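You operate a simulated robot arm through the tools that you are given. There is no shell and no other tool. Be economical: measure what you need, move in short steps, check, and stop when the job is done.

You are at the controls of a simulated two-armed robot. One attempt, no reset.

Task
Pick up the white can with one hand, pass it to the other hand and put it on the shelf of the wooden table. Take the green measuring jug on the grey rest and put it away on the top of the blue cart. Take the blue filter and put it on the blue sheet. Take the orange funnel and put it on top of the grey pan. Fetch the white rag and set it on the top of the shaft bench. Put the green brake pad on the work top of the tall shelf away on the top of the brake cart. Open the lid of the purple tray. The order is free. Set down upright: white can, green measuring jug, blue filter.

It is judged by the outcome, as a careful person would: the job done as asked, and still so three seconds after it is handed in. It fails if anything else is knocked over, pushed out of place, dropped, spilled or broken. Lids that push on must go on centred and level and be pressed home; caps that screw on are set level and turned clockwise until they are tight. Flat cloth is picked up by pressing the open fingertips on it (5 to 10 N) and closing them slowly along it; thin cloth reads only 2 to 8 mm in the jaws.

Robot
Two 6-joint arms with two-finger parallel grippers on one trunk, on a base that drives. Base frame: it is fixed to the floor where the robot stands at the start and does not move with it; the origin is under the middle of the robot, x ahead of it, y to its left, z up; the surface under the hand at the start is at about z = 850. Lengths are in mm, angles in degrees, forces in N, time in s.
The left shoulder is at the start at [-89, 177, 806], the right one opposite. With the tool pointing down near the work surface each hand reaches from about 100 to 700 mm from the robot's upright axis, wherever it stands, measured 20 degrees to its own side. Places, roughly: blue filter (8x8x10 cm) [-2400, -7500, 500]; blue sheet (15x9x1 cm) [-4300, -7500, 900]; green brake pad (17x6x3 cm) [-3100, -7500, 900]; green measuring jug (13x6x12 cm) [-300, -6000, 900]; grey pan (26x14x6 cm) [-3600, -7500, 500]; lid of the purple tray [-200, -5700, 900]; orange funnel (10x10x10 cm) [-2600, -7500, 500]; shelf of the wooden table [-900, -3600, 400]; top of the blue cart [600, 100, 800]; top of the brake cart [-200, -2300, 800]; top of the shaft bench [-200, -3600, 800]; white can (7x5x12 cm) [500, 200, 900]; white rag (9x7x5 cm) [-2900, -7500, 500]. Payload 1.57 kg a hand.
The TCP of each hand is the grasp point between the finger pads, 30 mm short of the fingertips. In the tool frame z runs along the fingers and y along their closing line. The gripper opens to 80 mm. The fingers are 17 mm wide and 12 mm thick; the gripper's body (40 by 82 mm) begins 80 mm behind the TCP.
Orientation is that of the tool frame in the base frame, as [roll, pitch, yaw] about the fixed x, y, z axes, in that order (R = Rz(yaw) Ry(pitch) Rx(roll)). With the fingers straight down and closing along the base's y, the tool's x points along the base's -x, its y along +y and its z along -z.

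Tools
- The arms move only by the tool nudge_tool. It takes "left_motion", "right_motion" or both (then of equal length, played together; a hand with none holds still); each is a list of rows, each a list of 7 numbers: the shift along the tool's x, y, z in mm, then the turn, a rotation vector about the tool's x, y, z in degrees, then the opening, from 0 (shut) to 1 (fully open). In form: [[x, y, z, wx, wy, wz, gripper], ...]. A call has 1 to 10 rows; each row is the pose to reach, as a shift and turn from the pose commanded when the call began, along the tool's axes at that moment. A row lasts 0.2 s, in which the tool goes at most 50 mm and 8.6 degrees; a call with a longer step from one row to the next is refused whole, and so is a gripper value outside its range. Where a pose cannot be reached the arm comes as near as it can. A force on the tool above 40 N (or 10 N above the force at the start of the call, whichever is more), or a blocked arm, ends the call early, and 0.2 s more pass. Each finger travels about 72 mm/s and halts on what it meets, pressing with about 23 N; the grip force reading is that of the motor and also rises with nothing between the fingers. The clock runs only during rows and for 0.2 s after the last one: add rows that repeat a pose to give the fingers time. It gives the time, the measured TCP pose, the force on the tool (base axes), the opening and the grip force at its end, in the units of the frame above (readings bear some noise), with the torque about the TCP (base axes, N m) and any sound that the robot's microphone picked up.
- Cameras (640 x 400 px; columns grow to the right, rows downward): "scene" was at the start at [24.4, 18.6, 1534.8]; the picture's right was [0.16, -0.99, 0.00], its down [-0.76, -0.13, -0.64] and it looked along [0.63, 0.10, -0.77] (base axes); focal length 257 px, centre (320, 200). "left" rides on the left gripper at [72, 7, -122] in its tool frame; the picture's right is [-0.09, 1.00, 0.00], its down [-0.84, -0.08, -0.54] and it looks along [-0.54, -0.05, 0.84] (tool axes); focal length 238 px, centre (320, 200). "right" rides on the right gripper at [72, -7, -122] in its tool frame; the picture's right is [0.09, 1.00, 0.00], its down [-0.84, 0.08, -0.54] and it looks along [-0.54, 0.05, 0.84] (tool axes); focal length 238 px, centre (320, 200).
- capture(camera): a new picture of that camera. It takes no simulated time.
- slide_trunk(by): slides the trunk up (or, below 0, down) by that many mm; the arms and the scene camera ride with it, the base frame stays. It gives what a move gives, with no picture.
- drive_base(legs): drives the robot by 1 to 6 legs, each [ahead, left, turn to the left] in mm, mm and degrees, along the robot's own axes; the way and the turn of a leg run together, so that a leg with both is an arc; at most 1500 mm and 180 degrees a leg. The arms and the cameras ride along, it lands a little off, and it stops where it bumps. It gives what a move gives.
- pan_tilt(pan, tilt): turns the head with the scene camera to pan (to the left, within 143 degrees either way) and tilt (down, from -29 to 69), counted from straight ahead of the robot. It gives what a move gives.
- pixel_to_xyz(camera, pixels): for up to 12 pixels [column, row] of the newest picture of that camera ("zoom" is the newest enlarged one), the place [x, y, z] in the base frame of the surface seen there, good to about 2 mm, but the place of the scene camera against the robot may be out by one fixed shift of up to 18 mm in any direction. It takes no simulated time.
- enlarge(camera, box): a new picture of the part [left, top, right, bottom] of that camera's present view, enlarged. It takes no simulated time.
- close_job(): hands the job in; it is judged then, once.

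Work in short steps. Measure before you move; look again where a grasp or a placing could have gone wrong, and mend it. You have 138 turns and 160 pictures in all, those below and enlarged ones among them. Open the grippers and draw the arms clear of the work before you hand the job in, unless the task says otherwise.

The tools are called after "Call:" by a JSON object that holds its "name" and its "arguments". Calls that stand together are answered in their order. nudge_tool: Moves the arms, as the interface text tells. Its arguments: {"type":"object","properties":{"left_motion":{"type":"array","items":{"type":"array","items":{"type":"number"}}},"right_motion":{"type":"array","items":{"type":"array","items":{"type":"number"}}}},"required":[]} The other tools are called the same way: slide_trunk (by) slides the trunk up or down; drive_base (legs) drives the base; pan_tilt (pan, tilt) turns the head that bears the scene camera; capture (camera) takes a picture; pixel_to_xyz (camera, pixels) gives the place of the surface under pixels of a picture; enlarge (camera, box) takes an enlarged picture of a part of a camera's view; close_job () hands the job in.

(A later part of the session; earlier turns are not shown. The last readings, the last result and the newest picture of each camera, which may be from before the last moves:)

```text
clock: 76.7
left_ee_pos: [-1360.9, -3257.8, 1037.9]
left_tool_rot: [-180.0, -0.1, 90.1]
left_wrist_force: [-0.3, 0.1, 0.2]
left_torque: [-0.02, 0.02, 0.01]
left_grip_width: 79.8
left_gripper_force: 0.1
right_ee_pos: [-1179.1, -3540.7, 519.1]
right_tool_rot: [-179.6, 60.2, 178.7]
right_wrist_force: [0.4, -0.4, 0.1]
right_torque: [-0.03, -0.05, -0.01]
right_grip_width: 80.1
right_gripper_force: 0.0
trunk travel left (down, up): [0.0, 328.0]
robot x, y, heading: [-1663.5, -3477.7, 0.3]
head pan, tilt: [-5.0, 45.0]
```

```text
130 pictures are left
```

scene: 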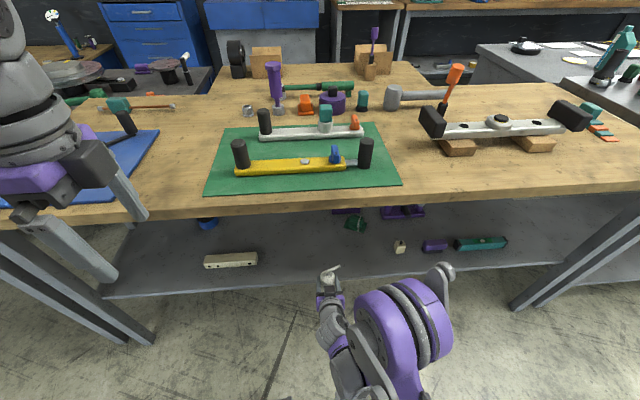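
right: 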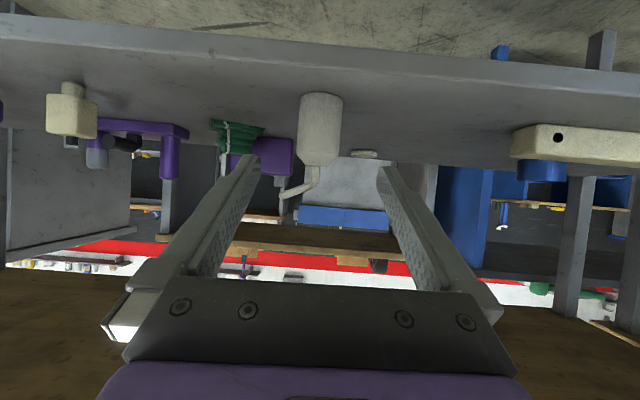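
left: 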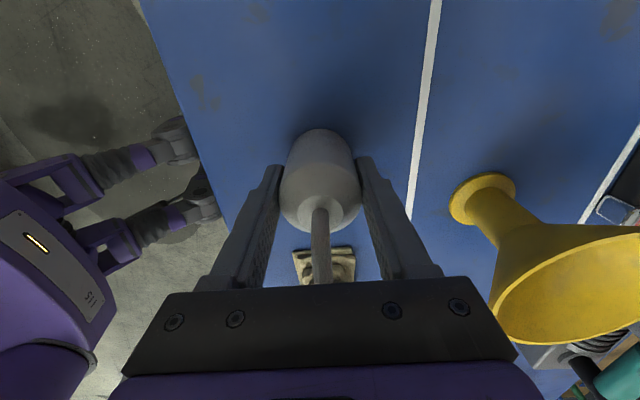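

The can stands upright on the shelf. I back off, turn to face the tall shelf (-y) and drive toward it.

Call:
{"name": "drive_base", "arguments": {"legs": [[-450, 0, 0], [0, 0, -90], [1400, -300, 0], [900, 0, 0]]}}

Call:
{"name": "pan_tilt", "arguments": {"pan": -10, "tilt": 15}}

Call:
{"name": "capture", "arguments": {"camera": "scene"}}

```text
clock: 94.3
left_ee_pos: [-2188.9, -6085.2, 1037.8]
left_tool_rot: [-180.0, 0.0, 0.0]
left_wrist_force: [-0.2, 0.2, -0.9]
left_torque: [0.01, 0.02, -0.01]
left_grip_width: 80.0
left_gripper_force: 0.1
right_ee_pos: [-2475.1, -6266.9, 519.6]
right_tool_rot: [-179.6, 60.2, 88.6]
right_wrist_force: [-0.3, 0.0, 0.6]
right_torque: [0.01, 0.01, 0.01]
right_grip_width: 79.9
right_gripper_force: 0.0
trunk travel left (down, up): [0.0, 328.0]
robot x, y, heading: [-2409.5, -5778.5, -90.2]
head pan, tilt: [-5.0, 45.0]
```

```text
clock: 95.3
left_ee_pos: [-2189.3, -6083.5, 1038.7]
left_tool_rot: [180.0, 0.0, 0.0]
left_wrist_force: [-0.7, 0.5, -0.5]
left_torque: [-0.02, -0.01, -0.04]
left_grip_width: 80.1
left_gripper_force: 0.1
right_ee_pos: [-2474.1, -6266.8, 519.0]
right_tool_rot: [-179.6, 60.3, 88.5]
right_wrist_force: [0.1, 0.0, -0.4]
right_torque: [0.05, 0.03, 0.0]
right_grip_width: 80.2
right_gripper_force: 0.0
trunk travel left (down, up): [0.0, 328.0]
robot x, y, heading: [-2406.5, -5783.0, -89.9]
head pan, tilt: [-10.0, 15.0]
```

```text
129 pictures are left
```

scene: 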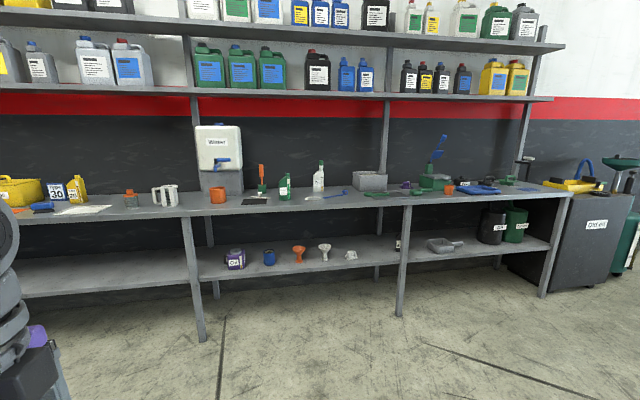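

I see on the lower shelf: blue filter (269,257), orange funnel (298,253), white rag (350,255), grey pan (437,245); on the work top: green pad (385,195), blue sheet (475,188). I zoom and measure.

Call:
{"name": "enlarge", "arguments": {"camera": "scene", "box": [210, 170, 390, 290]}}

Call:
{"name": "enlarge", "arguments": {"camera": "scene", "box": [350, 150, 560, 280]}}

Call:
{"name": "pixel_to_xyz", "arguments": {"camera": "scene", "pixels": [[269, 257], [298, 255], [350, 256], [437, 248], [385, 195], [475, 190], [310, 265], [310, 275], [310, 205], [330, 189], [200, 290], [400, 280]]}}

```text
3.33 times, centred on (300, 230) of scene
```

zoom: 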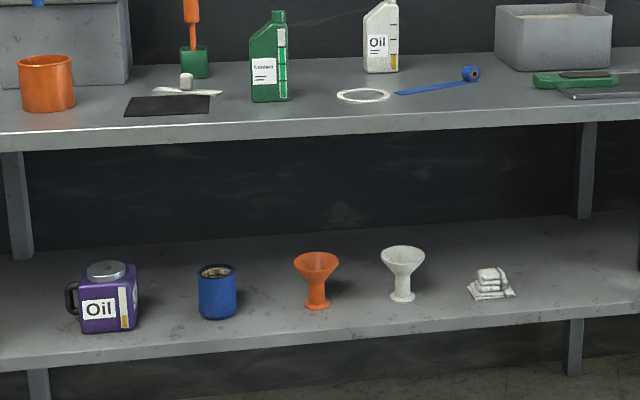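

```text
3.05 times, centred on (455, 215) of scene
```

zoom: 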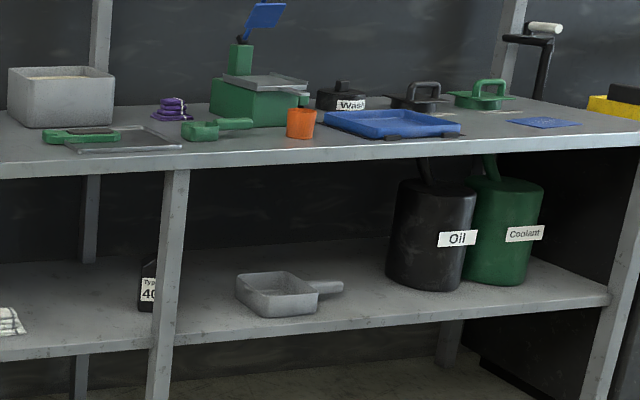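

```text
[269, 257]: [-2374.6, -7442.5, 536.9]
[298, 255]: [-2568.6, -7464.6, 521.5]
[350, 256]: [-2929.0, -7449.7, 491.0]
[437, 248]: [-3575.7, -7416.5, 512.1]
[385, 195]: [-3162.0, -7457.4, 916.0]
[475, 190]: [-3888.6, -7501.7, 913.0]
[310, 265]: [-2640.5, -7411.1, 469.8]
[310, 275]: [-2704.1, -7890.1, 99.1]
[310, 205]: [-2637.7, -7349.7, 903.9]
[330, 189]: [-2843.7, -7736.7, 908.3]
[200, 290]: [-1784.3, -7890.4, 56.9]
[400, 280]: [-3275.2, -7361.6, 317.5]
```

The blue sheet is the small flat one at about (527,190), with the pad at about (376,195). I plan to take the filter with the left hand and the funnel with the right, both tilted 30° down; first I reorient the left hand here in the open.

Call:
{"name": "nudge_tool", "arguments": {"left_motion": [[0, 0, 30, 0, 0, -8.5, 1], [0, 0, 60, 0, 0, -17, 1], [0, 0, 90, 0, 0, -25.5, 1], [0, 0, 120, 0, 0, -34, 1], [0, 0, 150, 0, 0, -42.5, 1], [0, 0, 180, 0, 0, -51, 1], [0, 0, 210, 0, 0, -59.5, 1], [0, 0, 240, 0, 0, -68, 1], [0, 0, 270, 0, 0, -76.5, 1], [0, 0, 300, 0, 0, -85, 1]], "right_motion": [[4, 0, -7, 0, 0, 0, 1], [8, 0, -14, 0, 0, 0, 1], [12, 0, -22, 0, 0, 0, 1], [16, 0, -29, 0, 0, 0, 1], [21, 0, -37, 0, 0, 0, 1], [25, 0, -44, 0, 0, 0, 1], [29, 0, -52, 0, 0, 0, 1], [33, 0, -59, 0, 0, 0, 1], [38, 0, -67, 0, 0, 0, 1], [42, 0, -74, 0, 0, 0, 1]]}}

Call:
{"name": "nudge_tool", "arguments": {"left_motion": [[-10, -13, 22, -0.3, -7.5, -0.6, 1], [-22, -27, 44, -0.6, -15, -1.1, 1], [-34, -41, 66, -1, -22.5, -1.7, 1], [-46, -55, 88, -1.3, -30, -2.3, 1], [-58, -69, 110, -1.6, -37.5, -2.8, 1], [-70, -83, 133, -1.9, -45, -3.4, 1], [-83, -97, 156, -2.3, -52.5, -4, 1], [-95, -110, 178, -2.6, -60, -4.5, 1]]}}

Call:
{"name": "drive_base", "arguments": {"legs": [[900, -65, 0]]}}

Call:
{"name": "capture", "arguments": {"camera": "left"}}

Call:
{"name": "capture", "arguments": {"camera": "right"}}

```text
clock: 97.5
left_ee_pos: [-2189.3, -6083.6, 736.9]
left_tool_rot: [-180.0, 0.0, 85.2]
left_wrist_force: [0.2, 0.1, -0.1]
left_torque: [0.01, -0.01, -0.02]
left_grip_width: 79.9
left_gripper_force: 0.1
right_ee_pos: [-2467.0, -6198.7, 542.1]
right_tool_rot: [-179.6, 60.1, 88.5]
right_wrist_force: [0.4, -1.1, 0.3]
right_torque: [-0.03, -0.02, -0.04]
right_grip_width: 79.9
right_gripper_force: 0.1
right hand out of reach, approached as far as the arm can: row 6, 7, 8, 9, 10
trunk travel left (down, up): [0.0, 328.0]
robot x, y, heading: [-2409.6, -5784.9, -90.0]
head pan, tilt: [-10.0, 15.0]
```

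```text
clock: 99.3
left_ee_pos: [-2307.5, -6174.1, 566.7]
left_tool_rot: [-179.9, 60.1, 89.9]
left_wrist_force: [-0.3, 0.9, 0.3]
left_torque: [0.02, 0.0, 0.03]
left_grip_width: 80.1
left_gripper_force: 0.0
left hand out of reach, approached as far as the arm can: row 8
right_ee_pos: [-2466.9, -6200.4, 542.7]
right_tool_rot: [-179.6, 60.2, 88.5]
right_wrist_force: [-0.2, 0.5, -0.1]
right_torque: [0.03, 0.01, 0.01]
right_grip_width: 80.1
right_gripper_force: 0.1
trunk travel left (down, up): [0.0, 328.0]
robot x, y, heading: [-2409.7, -5780.3, -90.0]
head pan, tilt: [-10.0, 15.0]
```

```text
clock: 104.1
left_ee_pos: [-2378.8, -7085.5, 566.4]
left_tool_rot: [180.0, 60.0, 89.5]
left_wrist_force: [0.2, 0.8, -0.8]
left_torque: [-0.03, 0.02, -0.03]
left_grip_width: 80.1
left_gripper_force: 0.0
right_ee_pos: [-2538.2, -7110.4, 542.2]
right_tool_rot: [-179.6, 60.2, 88.1]
right_wrist_force: [0.1, -0.1, -0.1]
right_torque: [0.01, 0.03, 0.03]
right_grip_width: 80.2
right_gripper_force: 0.0
trunk travel left (down, up): [0.0, 328.0]
robot x, y, heading: [-2478.2, -6694.3, -90.2]
head pan, tilt: [-10.0, 15.0]
```

```text
126 pictures are left
```

left: 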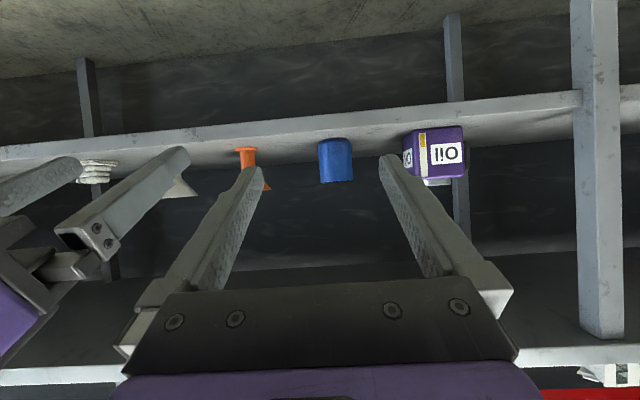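

```text
125 pictures are left
```

right: 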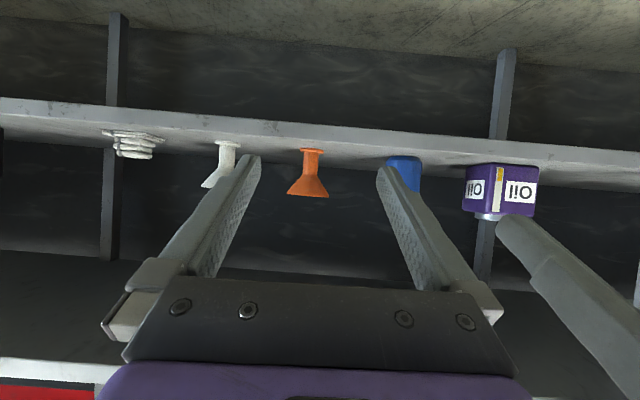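

Both cameras see their targets: filter at (335,160) in left, funnel at (310,172) in right. I measure them.

Call:
{"name": "enlarge", "arguments": {"camera": "left", "box": [290, 120, 390, 200]}}

Call:
{"name": "pixel_to_xyz", "arguments": {"camera": "left", "pixels": [[321, 155], [335, 160], [350, 158], [335, 148], [337, 178], [345, 135], [405, 158], [335, 140], [322, 176], [350, 178]]}}

Call:
{"name": "pixel_to_xyz", "arguments": {"camera": "right", "pixels": [[310, 155], [310, 165], [304, 165], [316, 165], [290, 192], [326, 192], [309, 190], [300, 150], [320, 150], [280, 150], [310, 172]]}}

```text
5.00 times, centred on (340, 160) of left
```

zoom: 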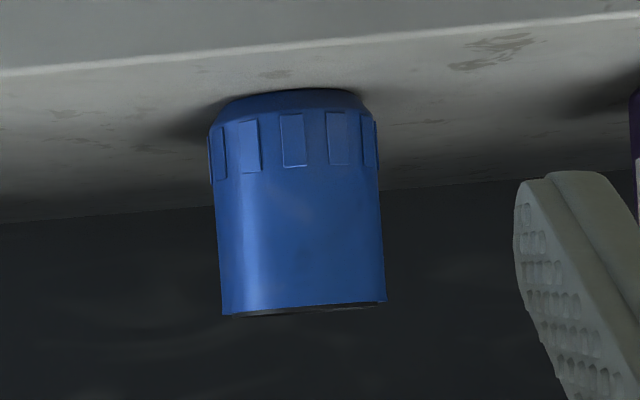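

```text
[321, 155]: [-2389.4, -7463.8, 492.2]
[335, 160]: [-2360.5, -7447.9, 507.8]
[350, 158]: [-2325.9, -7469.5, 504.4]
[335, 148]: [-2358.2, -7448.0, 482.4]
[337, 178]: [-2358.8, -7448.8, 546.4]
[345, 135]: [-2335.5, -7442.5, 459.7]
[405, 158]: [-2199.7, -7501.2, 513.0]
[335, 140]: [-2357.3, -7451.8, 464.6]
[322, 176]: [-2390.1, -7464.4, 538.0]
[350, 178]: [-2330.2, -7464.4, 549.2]
```

```text
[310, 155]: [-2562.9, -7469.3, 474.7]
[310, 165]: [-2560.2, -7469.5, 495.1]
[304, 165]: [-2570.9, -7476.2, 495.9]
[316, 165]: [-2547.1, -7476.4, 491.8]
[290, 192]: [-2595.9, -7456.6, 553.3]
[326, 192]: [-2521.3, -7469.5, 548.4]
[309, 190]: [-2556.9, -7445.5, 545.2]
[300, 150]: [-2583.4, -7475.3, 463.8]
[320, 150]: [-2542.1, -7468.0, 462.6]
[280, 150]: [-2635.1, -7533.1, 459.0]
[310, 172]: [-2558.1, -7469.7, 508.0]
```

Filter body ≈73 mm wide centred near (-2360,-7484), smooth above z≈505; funnel stem ≈26 mm at (-2560,-7482). I drive 200 mm closer and correct the hands sideways.

Call:
{"name": "drive_base", "arguments": {"legs": [[200, 0, 0.2]]}}

Call:
{"name": "nudge_tool", "arguments": {"left_motion": [[10, 10, 15, 0, 0, 0, 1], [20, 19, 30, 0, 0, 0, 1]], "right_motion": [[15, -10, 10, 0, 0, 0, 1], [30, -22, 20, 0, 0, 0, 1]]}}

Call:
{"name": "capture", "arguments": {"camera": "left"}}

Call:
{"name": "capture", "arguments": {"camera": "right"}}

```text
clock: 105.7
left_ee_pos: [-2377.4, -7280.9, 566.4]
left_tool_rot: [179.9, 60.0, 89.9]
left_wrist_force: [0.1, -0.2, -0.4]
left_torque: [0.01, 0.0, 0.0]
left_grip_width: 80.2
left_gripper_force: 0.0
right_ee_pos: [-2537.3, -7304.6, 541.7]
right_tool_rot: [-179.6, 60.1, 88.5]
right_wrist_force: [1.1, 0.6, 0.3]
right_torque: [0.0, 0.03, 0.0]
right_grip_width: 79.9
right_gripper_force: 0.1
trunk travel left (down, up): [0.0, 328.0]
robot x, y, heading: [-2475.4, -6887.0, -90.0]
head pan, tilt: [-10.0, 15.0]
```

```text
clock: 106.3
left_ee_pos: [-2360.6, -7305.4, 551.5]
left_tool_rot: [179.9, 59.9, 89.8]
left_wrist_force: [-0.4, 1.5, 0.3]
left_torque: [0.01, 0.0, -0.01]
left_grip_width: 80.0
left_gripper_force: 0.0
left hand out of reach, approached as far as the arm can: row 1, 2
right_ee_pos: [-2554.8, -7324.7, 528.1]
right_tool_rot: [-179.5, 59.8, 88.5]
right_wrist_force: [0.3, -0.2, -0.1]
right_torque: [0.0, 0.0, -0.01]
right_grip_width: 79.8
right_gripper_force: 0.0
right hand out of reach, approached as far as the arm can: row 1, 2
trunk travel left (down, up): [0.0, 328.0]
robot x, y, heading: [-2476.4, -6892.1, -89.7]
head pan, tilt: [-10.0, 15.0]
```

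```text
123 pictures are left
```

left: 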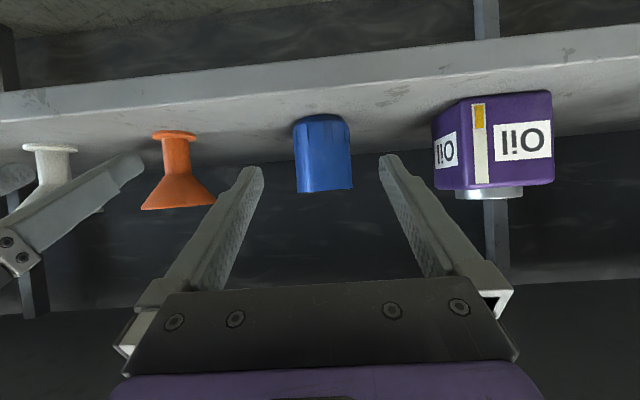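

```text
122 pictures are left
```

right: 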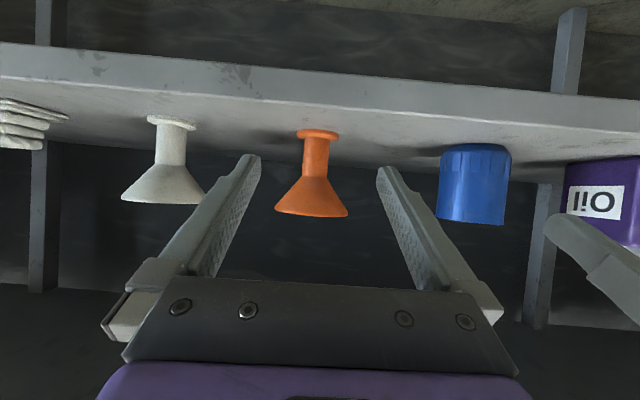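

Filter now at (323,155) between the left fingers, funnel at (315,165) between the right. I refine.

Call:
{"name": "enlarge", "arguments": {"camera": "left", "box": [270, 100, 380, 210]}}

Call:
{"name": "pixel_to_xyz", "arguments": {"camera": "left", "pixels": [[298, 165], [323, 165], [350, 165], [298, 185], [323, 185], [350, 185], [323, 118], [323, 145], [323, 90], [323, 78]]}}

Call:
{"name": "pixel_to_xyz", "arguments": {"camera": "right", "pixels": [[303, 160], [316, 160], [329, 160], [318, 135], [316, 175], [316, 150], [340, 205], [280, 205], [310, 212], [318, 100], [318, 85]]}}

```text
3.64 times, centred on (325, 155) of left
```

zoom: 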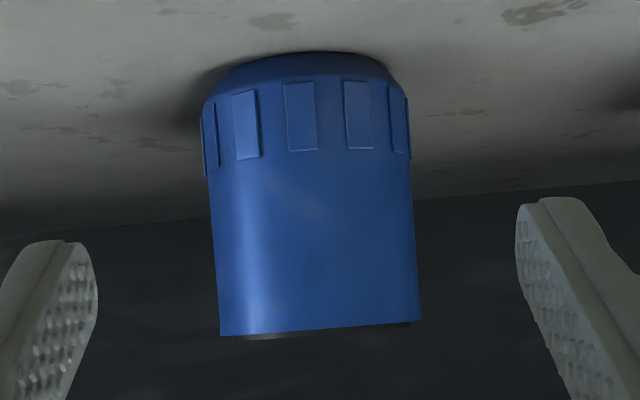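

```text
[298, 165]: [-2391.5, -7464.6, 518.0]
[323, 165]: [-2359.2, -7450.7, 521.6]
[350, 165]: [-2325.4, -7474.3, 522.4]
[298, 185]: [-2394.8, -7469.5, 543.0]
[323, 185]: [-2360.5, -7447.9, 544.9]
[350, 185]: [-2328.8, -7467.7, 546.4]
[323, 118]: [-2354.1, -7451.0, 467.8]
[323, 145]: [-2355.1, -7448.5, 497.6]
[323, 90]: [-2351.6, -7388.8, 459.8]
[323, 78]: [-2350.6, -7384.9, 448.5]
```

```text
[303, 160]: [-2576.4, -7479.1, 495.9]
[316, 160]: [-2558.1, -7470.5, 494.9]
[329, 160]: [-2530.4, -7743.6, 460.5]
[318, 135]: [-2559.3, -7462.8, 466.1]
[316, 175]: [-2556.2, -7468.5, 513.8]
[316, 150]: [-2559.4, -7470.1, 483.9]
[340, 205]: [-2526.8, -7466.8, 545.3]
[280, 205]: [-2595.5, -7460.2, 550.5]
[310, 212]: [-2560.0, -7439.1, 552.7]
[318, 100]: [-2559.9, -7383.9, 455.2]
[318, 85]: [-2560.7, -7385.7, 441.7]
```

Edges confirm filter centre x≈-2360 and funnel stem x≈-2559; shelf z≈459, edge y≈-7386. I move both hands part-way in and check.

Call:
{"name": "nudge_tool", "arguments": {"left_motion": [[-14, 0, 31, 0, 0, 0, 1], [-28, 0, 62, 0, 0, 0, 1], [-41, 0, 92, 0, 0, 0, 1], [-41, 0, 92, 0, 0, 0, 1]], "right_motion": [[-8, 0, 30, 0, 0, 0, 1], [-16, 0, 60, 0, 0, 0, 1], [-23.3, 0, 90.5, 0, 0, 0, 1], [-23.3, 0, 90.5, 0, 0, 0, 1]]}}

Call:
{"name": "capture", "arguments": {"camera": "left"}}

Call:
{"name": "capture", "arguments": {"camera": "right"}}

```text
clock: 107.3
left_ee_pos: [-2359.6, -7406.1, 539.5]
left_tool_rot: [180.0, 60.0, 90.0]
left_wrist_force: [0.3, -0.2, -0.8]
left_torque: [-0.02, 0.0, 0.02]
left_grip_width: 79.7
left_gripper_force: 0.1
right_ee_pos: [-2558.0, -7417.1, 502.6]
right_tool_rot: [-179.5, 60.1, 88.5]
right_wrist_force: [-0.4, 0.3, -0.4]
right_torque: [0.0, 0.01, 0.01]
right_grip_width: 80.0
right_gripper_force: 0.1
trunk travel left (down, up): [0.0, 328.0]
robot x, y, heading: [-2482.7, -6887.5, -89.7]
head pan, tilt: [-10.0, 15.0]
```

```text
120 pictures are left
```

left: 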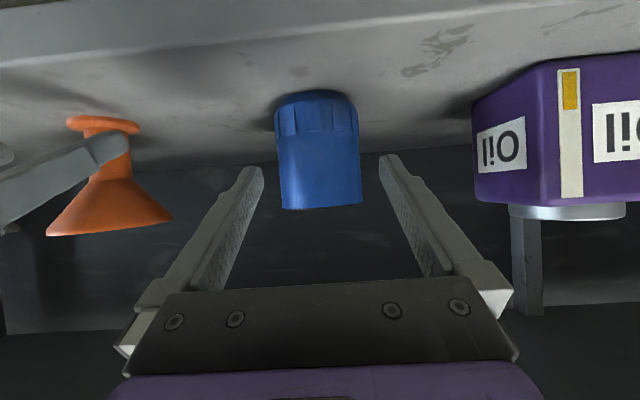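

```text
119 pictures are left
```

right: 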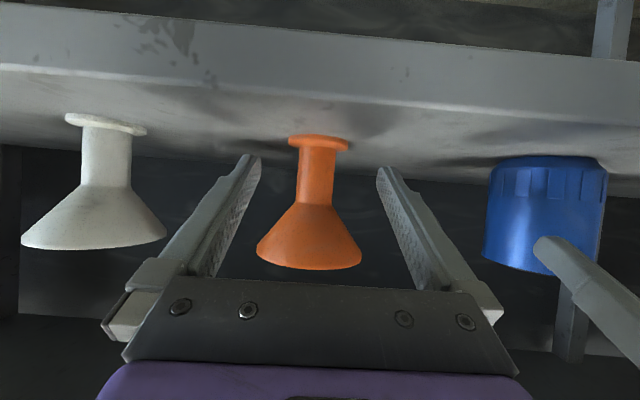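

Both are centred. I go in fully and close both hands.

Call:
{"name": "nudge_tool", "arguments": {"left_motion": [[-10, 0, 21, 0, 0, 0, 1], [-20, 0, 43, 0, 0, 0, 1], [-29.4, 0, 63.9, 0, 0, 0, 1], [-29.4, 0, 63.9, 0, 0, 0, 1], [-29.4, 0, 63.9, 0, 0, 0, 0.8], [-29.4, 0, 63.9, 0, 0, 0, 0.6], [-29.4, 0, 63.9, 0, 0, 0, 0.6], [-29.4, 0, 63.9, 0, 0, 0, 0.6]], "right_motion": [[-7, 0, 18, 0, 0, 0, 1], [-14, 0, 36, 0, 0, 0, 1], [-20.7, 0, 55, 0, 0, 0, 1], [-20.7, 0, 55, 0, 0, 0, 0.8], [-20.7, 0, 55, 0, 0, 0, 0.55], [-20.7, 0, 55, 0, 0, 0, 0.3], [-20.7, 0, 55, 0, 0, 0, 0.15], [-20.7, 0, 55, 0, 0, 0, 0.15]]}}

Call:
{"name": "capture", "arguments": {"camera": "left"}}

Call:
{"name": "capture", "arguments": {"camera": "right"}}

```text
clock: 109.1
left_ee_pos: [-2359.8, -7475.4, 531.1]
left_tool_rot: [180.0, 60.0, 89.9]
left_wrist_force: [0.3, -0.9, 4.1]
left_torque: [-0.08, 0.09, 0.0]
left_grip_width: 71.2
left_gripper_force: 23.4
right_ee_pos: [-2558.8, -7474.9, 494.2]
right_tool_rot: [-179.5, 60.2, 88.5]
right_wrist_force: [0.3, 0.3, 0.9]
right_torque: [0.03, -0.11, -0.05]
right_grip_width: 30.3
right_gripper_force: 23.1
trunk travel left (down, up): [0.0, 328.0]
robot x, y, heading: [-2477.3, -6887.4, -89.7]
head pan, tilt: [-10.0, 15.0]
```

```text
118 pictures are left
```

left: 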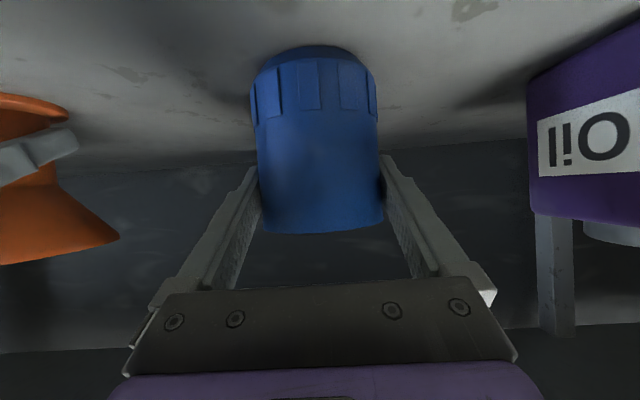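

```text
117 pictures are left
```

right: 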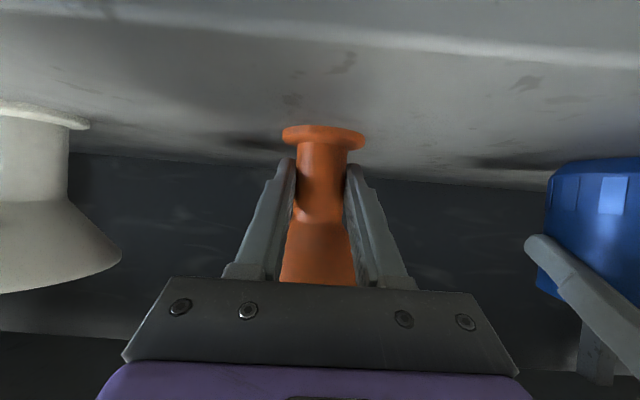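

Both held (71.2 and 30.3 mm). I lift 35 mm and back out of the shelf by driving back.

Call:
{"name": "nudge_tool", "arguments": {"left_motion": [[-10, 0, -6, 0, 0, 0, 0.6], [-20, 0, -12, 0, 0, 0, 0.6], [-30.3, 0, -17.5, 0, 0, 0, 0.6], [-30.3, 0, -17.5, 0, 0, 0, 0.6]], "right_motion": [[-10, 0, -6, 0, 0, 0, 0.15], [-20, 0, -12, 0, 0, 0, 0.15], [-30.3, 0, -17.5, 0, 0, 0, 0.15], [-30.3, 0, -17.5, 0, 0, 0, 0.15]]}}

Call:
{"name": "drive_base", "arguments": {"legs": [[-400, 0, 0], [0, -1000, 0]]}}

Call:
{"name": "pan_tilt", "arguments": {"pan": -15, "tilt": 25}}

Call:
{"name": "capture", "arguments": {"camera": "scene"}}

```text
clock: 110.1
left_ee_pos: [-2359.4, -7476.2, 567.2]
left_tool_rot: [-180.0, 60.1, 89.9]
left_wrist_force: [0.5, -0.2, -2.7]
left_torque: [0.04, 0.0, -0.01]
left_grip_width: 70.9
left_gripper_force: 23.1
right_ee_pos: [-2560.2, -7475.0, 531.4]
right_tool_rot: [-179.6, 60.1, 88.5]
right_wrist_force: [0.5, -0.1, -0.7]
right_torque: [0.04, 0.0, -0.01]
right_grip_width: 29.8
right_gripper_force: 23.2
trunk travel left (down, up): [0.0, 328.0]
robot x, y, heading: [-2478.6, -6888.8, -90.2]
head pan, tilt: [-10.0, 15.0]
```

```text
clock: 121.1
left_ee_pos: [-3342.9, -7074.7, 567.1]
left_tool_rot: [-180.0, 59.9, 89.4]
left_wrist_force: [-0.2, -0.3, -2.9]
left_torque: [0.03, -0.03, 0.0]
left_grip_width: 71.3
left_gripper_force: 22.7
right_ee_pos: [-3541.9, -7070.7, 529.7]
right_tool_rot: [-179.6, 60.1, 88.0]
right_wrist_force: [0.3, -0.1, -1.5]
right_torque: [0.03, 0.02, 0.0]
right_grip_width: 29.8
right_gripper_force: 23.4
trunk travel left (down, up): [0.0, 328.0]
robot x, y, heading: [-3452.8, -6485.5, -90.6]
head pan, tilt: [-10.0, 15.0]
```

```text
clock: 121.8
left_ee_pos: [-3343.4, -7073.0, 569.1]
left_tool_rot: [180.0, 60.1, 89.4]
left_wrist_force: [-0.9, -0.2, -2.5]
left_torque: [0.04, -0.02, -0.03]
left_grip_width: 70.9
left_gripper_force: 23.4
right_ee_pos: [-3542.1, -7070.9, 531.2]
right_tool_rot: [-179.6, 60.1, 87.9]
right_wrist_force: [-0.3, 0.0, -0.4]
right_torque: [-0.02, -0.03, 0.01]
right_grip_width: 30.0
right_gripper_force: 23.1
trunk travel left (down, up): [0.0, 328.0]
robot x, y, heading: [-3455.1, -6486.3, -90.4]
head pan, tilt: [-15.0, 25.0]
```

```text
116 pictures are left
```

scene: 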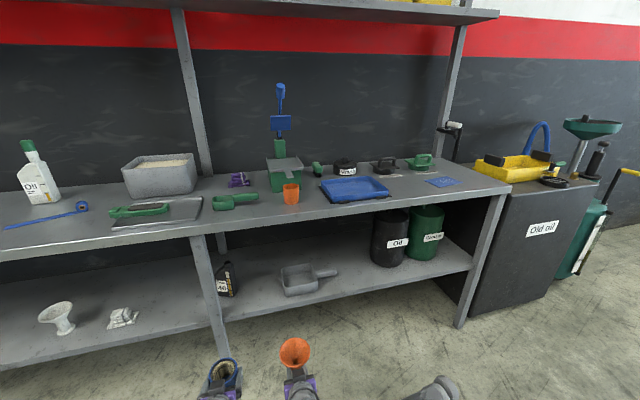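

Pan is at (300,280), post at (212,290). I measure pan, post, sheet and pad.

Call:
{"name": "pixel_to_xyz", "arguments": {"camera": "scene", "pixels": [[210, 300], [218, 300], [286, 292], [318, 290], [300, 283], [283, 268], [308, 264], [335, 272], [442, 182], [222, 285], [237, 200], [140, 211]]}}

Call:
{"name": "enlarge", "arguments": {"camera": "scene", "box": [200, 230, 360, 330]}}

Call:
{"name": "enlarge", "arguments": {"camera": "scene", "box": [90, 150, 270, 250]}}

```text
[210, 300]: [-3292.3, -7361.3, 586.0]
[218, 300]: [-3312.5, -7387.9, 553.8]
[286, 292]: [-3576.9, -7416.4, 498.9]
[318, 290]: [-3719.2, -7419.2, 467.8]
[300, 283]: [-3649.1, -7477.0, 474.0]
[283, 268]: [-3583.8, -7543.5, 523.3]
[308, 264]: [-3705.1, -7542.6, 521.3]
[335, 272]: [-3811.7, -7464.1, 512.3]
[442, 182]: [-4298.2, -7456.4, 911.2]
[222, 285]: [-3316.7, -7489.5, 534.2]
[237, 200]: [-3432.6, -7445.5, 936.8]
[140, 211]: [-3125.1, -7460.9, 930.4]
```

```text
4.00 times, centred on (280, 280) of scene
```

zoom: 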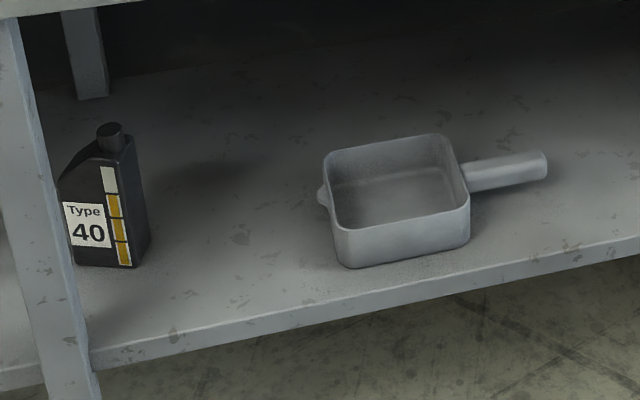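

```text
3.56 times, centred on (180, 200) of scene
```

zoom: 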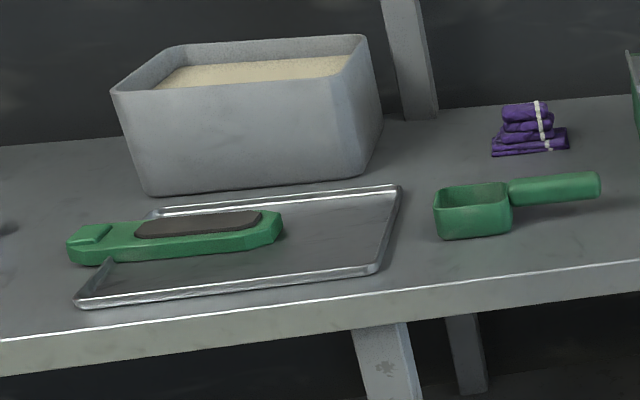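

Pan basin centre is about (-3635,-7490) after known camera shift. I retract the left hand, raise the funnel 45 mm, then drive in with the funnel over the pan.

Call:
{"name": "nudge_tool", "arguments": {"left_motion": [[19, 0, -33, 0, 0, 0, 0.6], [38, 0, -66, 0, 0, 0, 0.6], [56, 0, -98, 0, 0, 0, 0.6], [75, 0, -130, 0, 0, 0, 0.6]], "right_motion": [[-10, 0, -6, 0, 0, 0, 0.15], [-20, 0, -12, 0, 0, 0, 0.15], [-30, 0, -17, 0, 0, 0, 0.15], [-39, 0, -22.5, 0, 0, 0, 0.15]]}}

Call:
{"name": "drive_base", "arguments": {"legs": [[0, -90, 0.4], [250, 0, 0]]}}

Call:
{"name": "capture", "arguments": {"camera": "right"}}

Call:
{"name": "capture", "arguments": {"camera": "left"}}

```text
clock: 122.8
left_ee_pos: [-3343.1, -6922.6, 565.7]
left_tool_rot: [-179.9, 60.1, 89.6]
left_wrist_force: [-0.5, 1.0, -2.5]
left_torque: [0.05, 0.0, -0.04]
left_grip_width: 71.0
left_gripper_force: 23.1
right_ee_pos: [-3542.1, -7070.8, 576.3]
right_tool_rot: [-179.5, 60.1, 88.0]
right_wrist_force: [-0.2, -0.2, -0.4]
right_torque: [0.0, -0.04, 0.0]
right_grip_width: 29.6
right_gripper_force: 22.7
trunk travel left (down, up): [0.0, 328.0]
robot x, y, heading: [-3456.3, -6487.8, -90.4]
head pan, tilt: [-15.0, 25.0]
```

```text
clock: 125.7
left_ee_pos: [-3430.3, -7172.4, 565.2]
left_tool_rot: [-180.0, 59.8, 89.9]
left_wrist_force: [0.6, -0.1, -4.0]
left_torque: [0.02, 0.01, -0.03]
left_grip_width: 71.1
left_gripper_force: 22.9
right_ee_pos: [-3628.7, -7323.3, 574.6]
right_tool_rot: [-179.6, 60.0, 88.4]
right_wrist_force: [-0.4, -0.2, -0.1]
right_torque: [0.06, -0.01, -0.01]
right_grip_width: 29.9
right_gripper_force: 22.7
trunk travel left (down, up): [0.0, 328.0]
robot x, y, heading: [-3546.6, -6738.7, -90.1]
head pan, tilt: [-15.0, 25.0]
```

```text
113 pictures are left
```

right: 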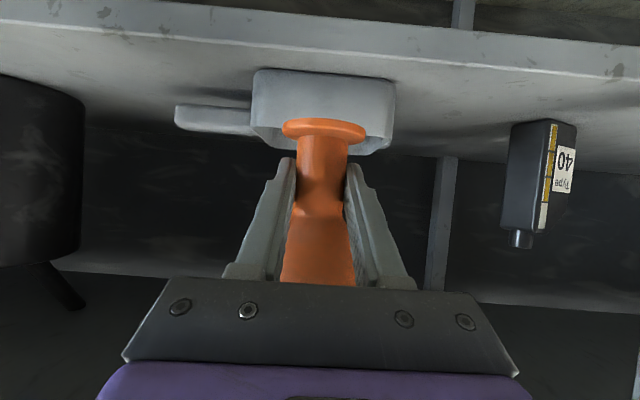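

```text
112 pictures are left
```

left: 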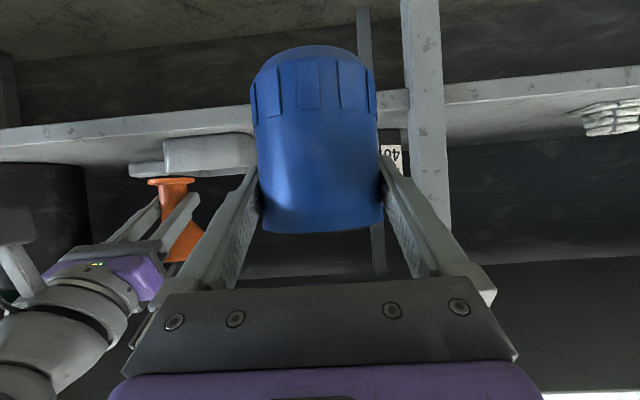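

The pan is just ahead of the funnel in the right view. I measure its front wall and rim.

Call:
{"name": "pixel_to_xyz", "arguments": {"camera": "right", "pixels": [[256, 100], [270, 75], [392, 105], [380, 80], [325, 100], [388, 145], [258, 130], [370, 140], [280, 140], [210, 115], [385, 150], [325, 60]]}}

Call:
{"name": "enlarge", "arguments": {"camera": "right", "box": [160, 50, 420, 180]}}

```text
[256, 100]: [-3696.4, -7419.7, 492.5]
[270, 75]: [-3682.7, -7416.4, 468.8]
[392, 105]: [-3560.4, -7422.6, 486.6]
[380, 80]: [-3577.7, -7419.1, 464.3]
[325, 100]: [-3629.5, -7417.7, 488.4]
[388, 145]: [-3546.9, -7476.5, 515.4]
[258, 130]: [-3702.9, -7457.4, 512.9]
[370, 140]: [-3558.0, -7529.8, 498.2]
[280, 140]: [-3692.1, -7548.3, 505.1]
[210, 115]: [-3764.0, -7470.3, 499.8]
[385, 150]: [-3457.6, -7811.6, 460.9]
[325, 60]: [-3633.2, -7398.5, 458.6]
```

```text
2.46 times, centred on (290, 115) of right
```

zoom: 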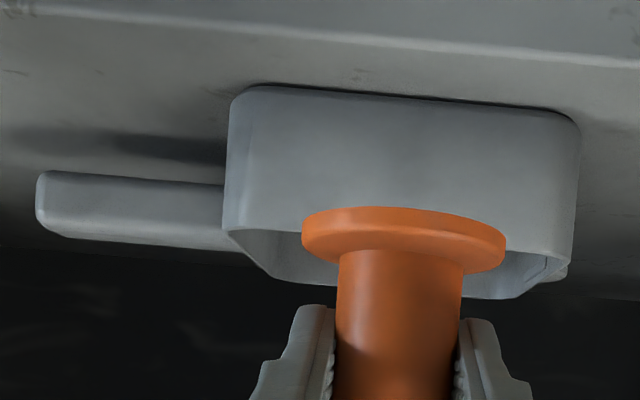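

Pan: x -3698…-3558, y -7417…-7552, rim z≈515. I drive 130 mm, check, then lower the funnel in the middle.

Call:
{"name": "drive_base", "arguments": {"legs": [[130, 0, 0.1]]}}

Call:
{"name": "nudge_tool", "arguments": {"right_motion": [[-6, 0, 11, 0, 0, 0, 0.15], [-12.5, 0, 21.6, 0, 0, 0, 0.15], [-12.5, 0, 21.6, 0, 0, 0, 0.15]]}}

Call:
{"name": "capture", "arguments": {"camera": "right"}}

Call:
{"name": "pan_tilt", "arguments": {"pan": -10, "tilt": 40}}

Call:
{"name": "capture", "arguments": {"camera": "scene"}}

```text
clock: 127.0
left_ee_pos: [-3427.8, -7302.9, 564.9]
left_tool_rot: [180.0, 59.9, 90.0]
left_wrist_force: [0.3, -0.3, -3.0]
left_torque: [0.03, 0.01, -0.01]
left_grip_width: 71.0
left_gripper_force: 23.2
right_ee_pos: [-3627.1, -7453.0, 576.2]
right_tool_rot: [-179.6, 60.0, 88.4]
right_wrist_force: [-0.1, 1.2, -1.1]
right_torque: [-0.01, 0.0, 0.02]
right_grip_width: 29.6
right_gripper_force: 23.5
trunk travel left (down, up): [0.0, 328.0]
robot x, y, heading: [-3545.1, -6867.2, -90.0]
head pan, tilt: [-15.0, 25.0]
```

```text
clock: 127.8
left_ee_pos: [-3428.6, -7302.7, 566.6]
left_tool_rot: [-180.0, 60.0, 89.9]
left_wrist_force: [0.1, 1.9, -2.9]
left_torque: [0.01, -0.01, 0.03]
left_grip_width: 70.9
left_gripper_force: 23.0
right_ee_pos: [-3628.7, -7478.0, 575.5]
right_tool_rot: [-179.6, 60.1, 88.5]
right_wrist_force: [-0.9, 0.1, -1.3]
right_torque: [0.01, -0.01, 0.03]
right_grip_width: 29.6
right_gripper_force: 23.2
trunk travel left (down, up): [0.0, 328.0]
robot x, y, heading: [-3546.8, -6865.6, -90.2]
head pan, tilt: [-15.0, 25.0]
```

```text
110 pictures are left
```

right: 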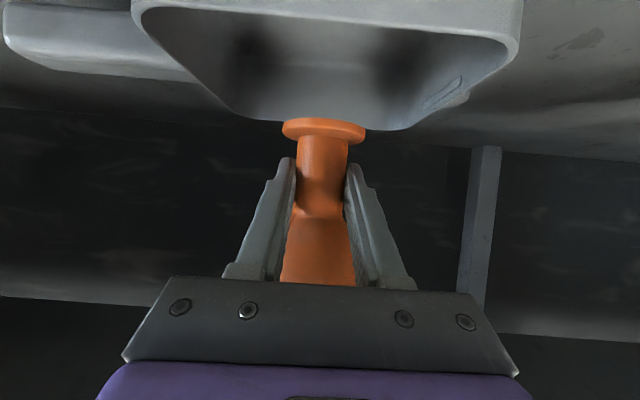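

```text
clock: 128.6
left_ee_pos: [-3428.1, -7302.7, 566.5]
left_tool_rot: [-180.0, 60.0, 89.9]
left_wrist_force: [0.6, 0.2, -2.5]
left_torque: [0.03, 0.03, 0.0]
left_grip_width: 71.3
left_gripper_force: 23.3
right_ee_pos: [-3628.8, -7477.9, 576.5]
right_tool_rot: [-179.6, 60.1, 88.6]
right_wrist_force: [0.2, 0.0, -0.9]
right_torque: [0.01, -0.02, 0.01]
right_grip_width: 29.4
right_gripper_force: 23.2
trunk travel left (down, up): [0.0, 328.0]
robot x, y, heading: [-3548.9, -6868.5, -90.2]
head pan, tilt: [-10.0, 40.0]
```

```text
109 pictures are left
```

scene: 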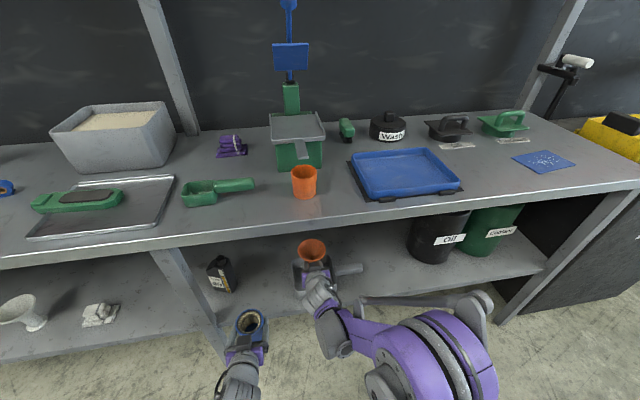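

The funnel is over the basin. I lower it 70 mm.

Call:
{"name": "nudge_tool", "arguments": {"right_motion": [[20, 0, 11.5, 0, 0, 0, 0.15], [40, 0, 23, 0, 0, 0, 0.15], [55, 0, 31.8, 0, 0, 0, 0.15], [61, 0, 35.2, 0, 0, 0, 0.15], [61, 0, 35.2, 0, 0, 0, 0.15]]}}

Call:
{"name": "capture", "arguments": {"camera": "right"}}

```text
clock: 129.1
left_ee_pos: [-3428.9, -7302.0, 567.6]
left_tool_rot: [-179.9, 59.9, 90.0]
left_wrist_force: [0.2, -0.1, -3.4]
left_torque: [0.03, -0.01, -0.03]
left_grip_width: 71.1
left_gripper_force: 22.5
right_ee_pos: [-3627.1, -7477.8, 545.0]
right_tool_rot: [-179.6, 61.0, 89.2]
right_wrist_force: [-2.9, 7.5, 29.0]
right_torque: [0.0, -0.11, 0.04]
right_grip_width: 30.0
right_gripper_force: 23.2
trunk travel left (down, up): [0.0, 328.0]
robot x, y, heading: [-3548.7, -6867.0, -89.9]
head pan, tilt: [-10.0, 40.0]
stopped in row 2 (right hand): the force on the tool passed its limit at 91 N (the readings are from after the stop); the commanded pose is now the measured one
```

```text
108 pictures are left
```

right: 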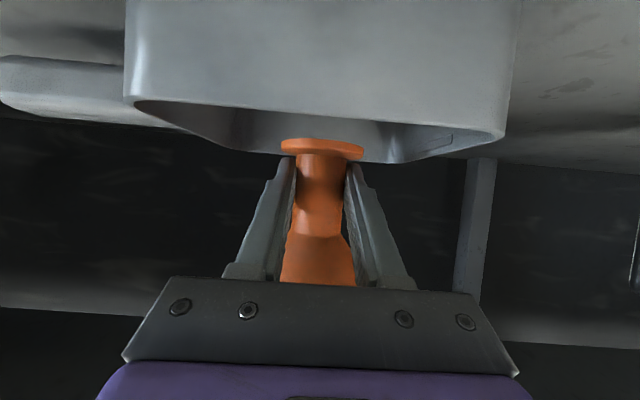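

A stop at 91 N: the funnel foot met something at about rim height. I measure the foot, the pan and its position now.

Call:
{"name": "pixel_to_xyz", "arguments": {"camera": "right", "pixels": [[322, 148], [300, 146], [350, 150], [322, 120], [322, 105], [200, 100], [480, 110], [130, 90], [505, 120], [240, 125], [410, 135], [322, 180]]}}

Call:
{"name": "enlarge", "arguments": {"camera": "right", "box": [200, 80, 440, 230]}}

Call:
{"name": "enlarge", "arguments": {"camera": "scene", "box": [230, 200, 430, 320]}}

```text
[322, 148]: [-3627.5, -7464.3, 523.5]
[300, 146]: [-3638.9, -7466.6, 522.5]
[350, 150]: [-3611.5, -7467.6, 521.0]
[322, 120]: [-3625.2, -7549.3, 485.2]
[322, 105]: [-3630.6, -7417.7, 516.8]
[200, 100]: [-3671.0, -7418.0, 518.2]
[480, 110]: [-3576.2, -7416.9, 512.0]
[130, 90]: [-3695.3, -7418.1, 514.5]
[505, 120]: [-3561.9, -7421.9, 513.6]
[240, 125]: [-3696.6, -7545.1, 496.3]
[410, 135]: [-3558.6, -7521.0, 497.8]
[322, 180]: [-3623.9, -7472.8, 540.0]
```

```text
2.67 times, centred on (320, 155) of right
```

zoom: 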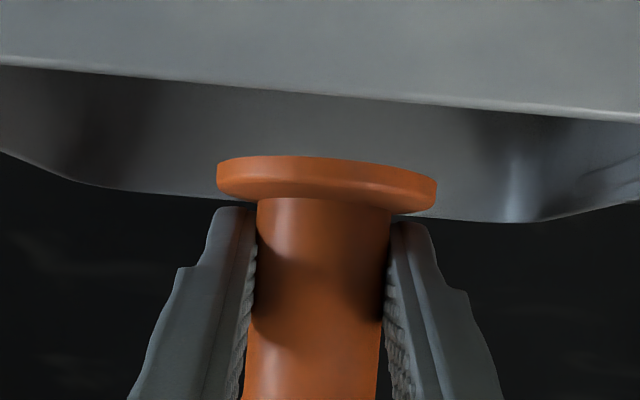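

```text
3.20 times, centred on (330, 260) of scene
```

zoom: 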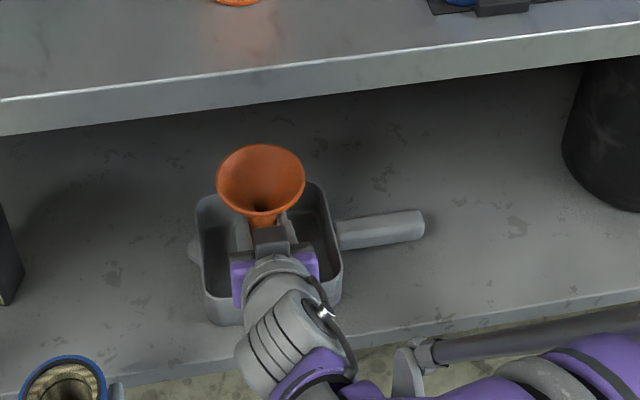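

The foot rests level at z≈517, the rim height: the pan behaves as a closed top there, with the foot well in its middle. I release it slowly there and see whether it stands.

Call:
{"name": "nudge_tool", "arguments": {"right_motion": [[-1, 0, -0.5, 0, 0, 0, 0.36], [-1, 0, -0.5, 0, 0, 0, 0.42], [-1, 0, -0.5, 0, 0, 0, 0.5], [-1, 0, -0.5, 0, 0, 0, 0.75], [-1, 0, -0.5, 0, 0, 0, 1], [-1, 0, -0.5, 0, 0, 0, 1]]}}

Call:
{"name": "capture", "arguments": {"camera": "right"}}

Call:
{"name": "enlarge", "arguments": {"camera": "scene", "box": [230, 200, 430, 320]}}

```text
clock: 130.5
left_ee_pos: [-3429.7, -7302.0, 567.3]
left_tool_rot: [-180.0, 60.1, 89.9]
left_wrist_force: [-0.7, -0.4, -2.5]
left_torque: [0.06, 0.0, -0.03]
left_grip_width: 71.4
left_gripper_force: 23.0
right_ee_pos: [-3628.6, -7477.8, 543.5]
right_tool_rot: [-179.6, 60.7, 88.9]
right_wrist_force: [1.1, -0.6, 0.3]
right_torque: [0.0, 0.01, -0.02]
right_grip_width: 79.9
right_gripper_force: 0.0
trunk travel left (down, up): [0.0, 328.0]
robot x, y, heading: [-3546.3, -6864.1, -90.3]
head pan, tilt: [-10.0, 40.0]
```

```text
105 pictures are left
```

right: 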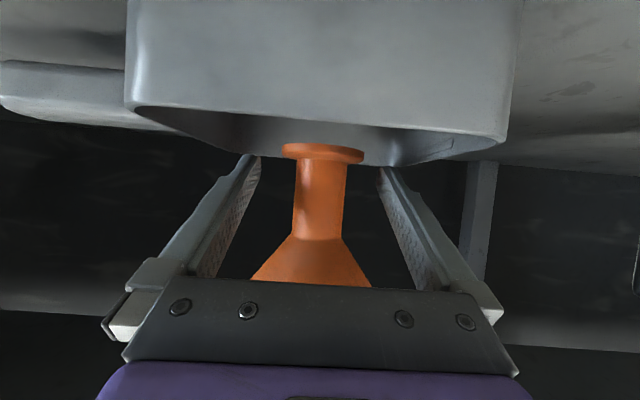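

```text
3.20 times, centred on (330, 260) of scene
```

zoom: 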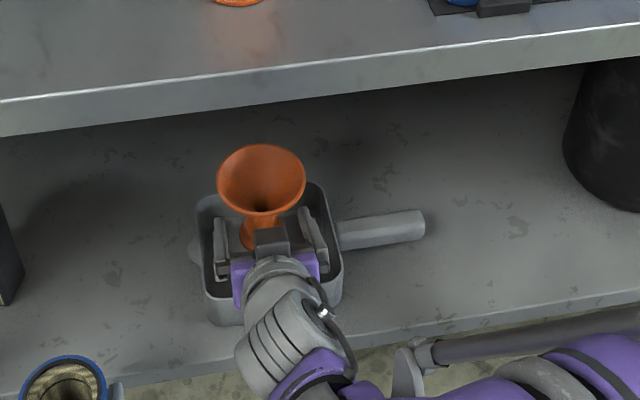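

The funnel stands free on the pan. I withdraw the right hand straight back with a slight rise.

Call:
{"name": "nudge_tool", "arguments": {"right_motion": [[5, 0, -22, 0, 0, 0, 1], [12, 0, -47, 0, 0, 0, 1], [27, 0, -82, 0, 0, 0, 1], [45, 0, -117, 0, 0, 0, 1], [62, 0, -147, 0, 0, 0, 1]]}}

Call:
{"name": "capture", "arguments": {"camera": "right"}}

Call:
{"name": "drive_base", "arguments": {"legs": [[-400, 0, 0]]}}

Call:
{"name": "slide_trunk", "arguments": {"by": 300}}

Call:
{"name": "capture", "arguments": {"camera": "scene"}}

```text
clock: 131.7
left_ee_pos: [-3429.2, -7303.2, 566.4]
left_tool_rot: [-179.9, 60.1, 89.9]
left_wrist_force: [-0.4, -0.6, -3.4]
left_torque: [0.04, 0.01, -0.05]
left_grip_width: 71.1
left_gripper_force: 23.0
right_ee_pos: [-3623.1, -7319.8, 560.4]
right_tool_rot: [-179.5, 60.8, 89.0]
right_wrist_force: [0.1, 0.5, 0.5]
right_torque: [-0.01, -0.02, 0.04]
right_grip_width: 80.0
right_gripper_force: 0.1
trunk travel left (down, up): [0.0, 328.0]
robot x, y, heading: [-3547.4, -6863.8, -89.7]
head pan, tilt: [-10.0, 40.0]
```

```text
103 pictures are left
```

right: 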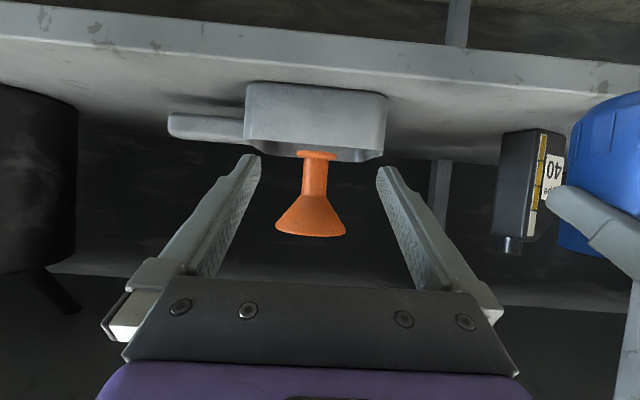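

```text
clock: 134.2
left_ee_pos: [-3428.4, -6911.4, 566.3]
left_tool_rot: [180.0, 60.0, 90.0]
left_wrist_force: [0.7, -0.3, -2.6]
left_torque: [0.01, -0.04, 0.01]
left_grip_width: 71.0
left_gripper_force: 23.2
right_ee_pos: [-3623.6, -6928.7, 561.9]
right_tool_rot: [-179.6, 60.8, 89.0]
right_wrist_force: [-0.3, -0.1, -0.5]
right_torque: [0.03, 0.01, -0.02]
right_grip_width: 80.0
right_gripper_force: 0.0
trunk travel left (down, up): [0.0, 328.0]
robot x, y, heading: [-3551.0, -6475.4, -90.4]
head pan, tilt: [-10.0, 40.0]
```

```text
clock: 137.2
left_ee_pos: [-3429.6, -6936.3, 891.8]
left_tool_rot: [180.0, 62.4, 90.0]
left_wrist_force: [0.3, 0.1, -3.6]
left_torque: [0.05, -0.01, -0.02]
left_grip_width: 70.9
left_gripper_force: 22.6
right_ee_pos: [-3622.8, -6941.1, 873.6]
right_tool_rot: [-179.5, 61.7, 89.0]
right_wrist_force: [-1.0, 0.0, 0.5]
right_torque: [0.0, 0.02, 0.04]
right_grip_width: 79.9
right_gripper_force: 0.1
trunk travel left (down, up): [-300.0, 28.0]
robot x, y, heading: [-3548.8, -6477.1, -89.9]
head pan, tilt: [-10.0, 40.0]
```

```text
102 pictures are left
```

scene: 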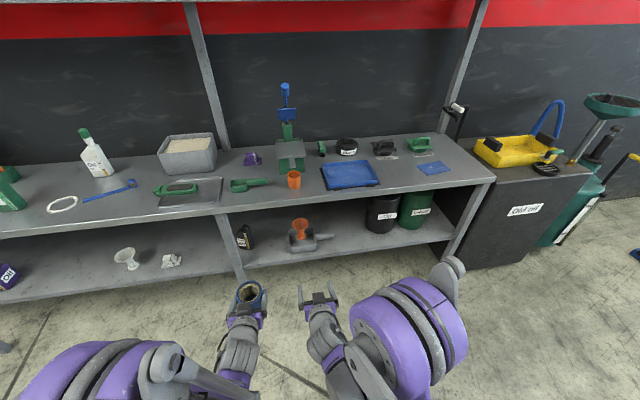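

The funnel stands on the pan; the filter is still held. I measure the sheet and the oil cabinet near it.

Call:
{"name": "pixel_to_xyz", "arguments": {"camera": "scene", "pixels": [[419, 167], [437, 162], [428, 175], [450, 172], [433, 168], [472, 255], [545, 245], [585, 175], [530, 262], [460, 260], [378, 187], [540, 280]]}}

Call:
{"name": "enlarge", "arguments": {"camera": "scene", "box": [370, 110, 530, 210]}}

```text
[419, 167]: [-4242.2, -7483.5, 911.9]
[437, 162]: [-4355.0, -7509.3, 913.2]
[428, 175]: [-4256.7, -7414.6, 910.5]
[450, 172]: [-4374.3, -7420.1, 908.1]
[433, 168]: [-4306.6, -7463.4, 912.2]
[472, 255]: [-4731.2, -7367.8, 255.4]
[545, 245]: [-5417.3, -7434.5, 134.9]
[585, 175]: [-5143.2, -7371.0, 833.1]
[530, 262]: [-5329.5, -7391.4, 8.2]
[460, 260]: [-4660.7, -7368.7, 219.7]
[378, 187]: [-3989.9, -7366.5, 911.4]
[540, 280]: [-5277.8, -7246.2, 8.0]
```

```text
4.00 times, centred on (450, 160) of scene
```

zoom: 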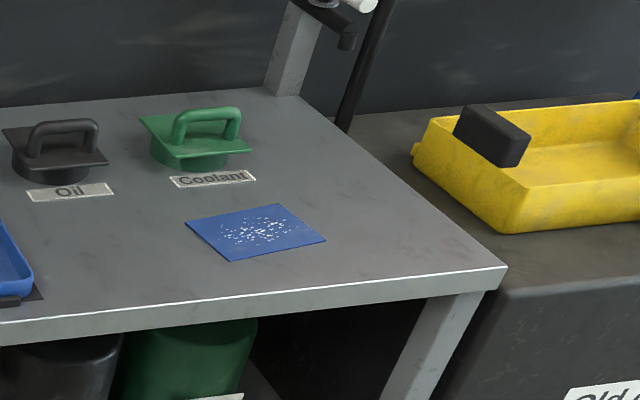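

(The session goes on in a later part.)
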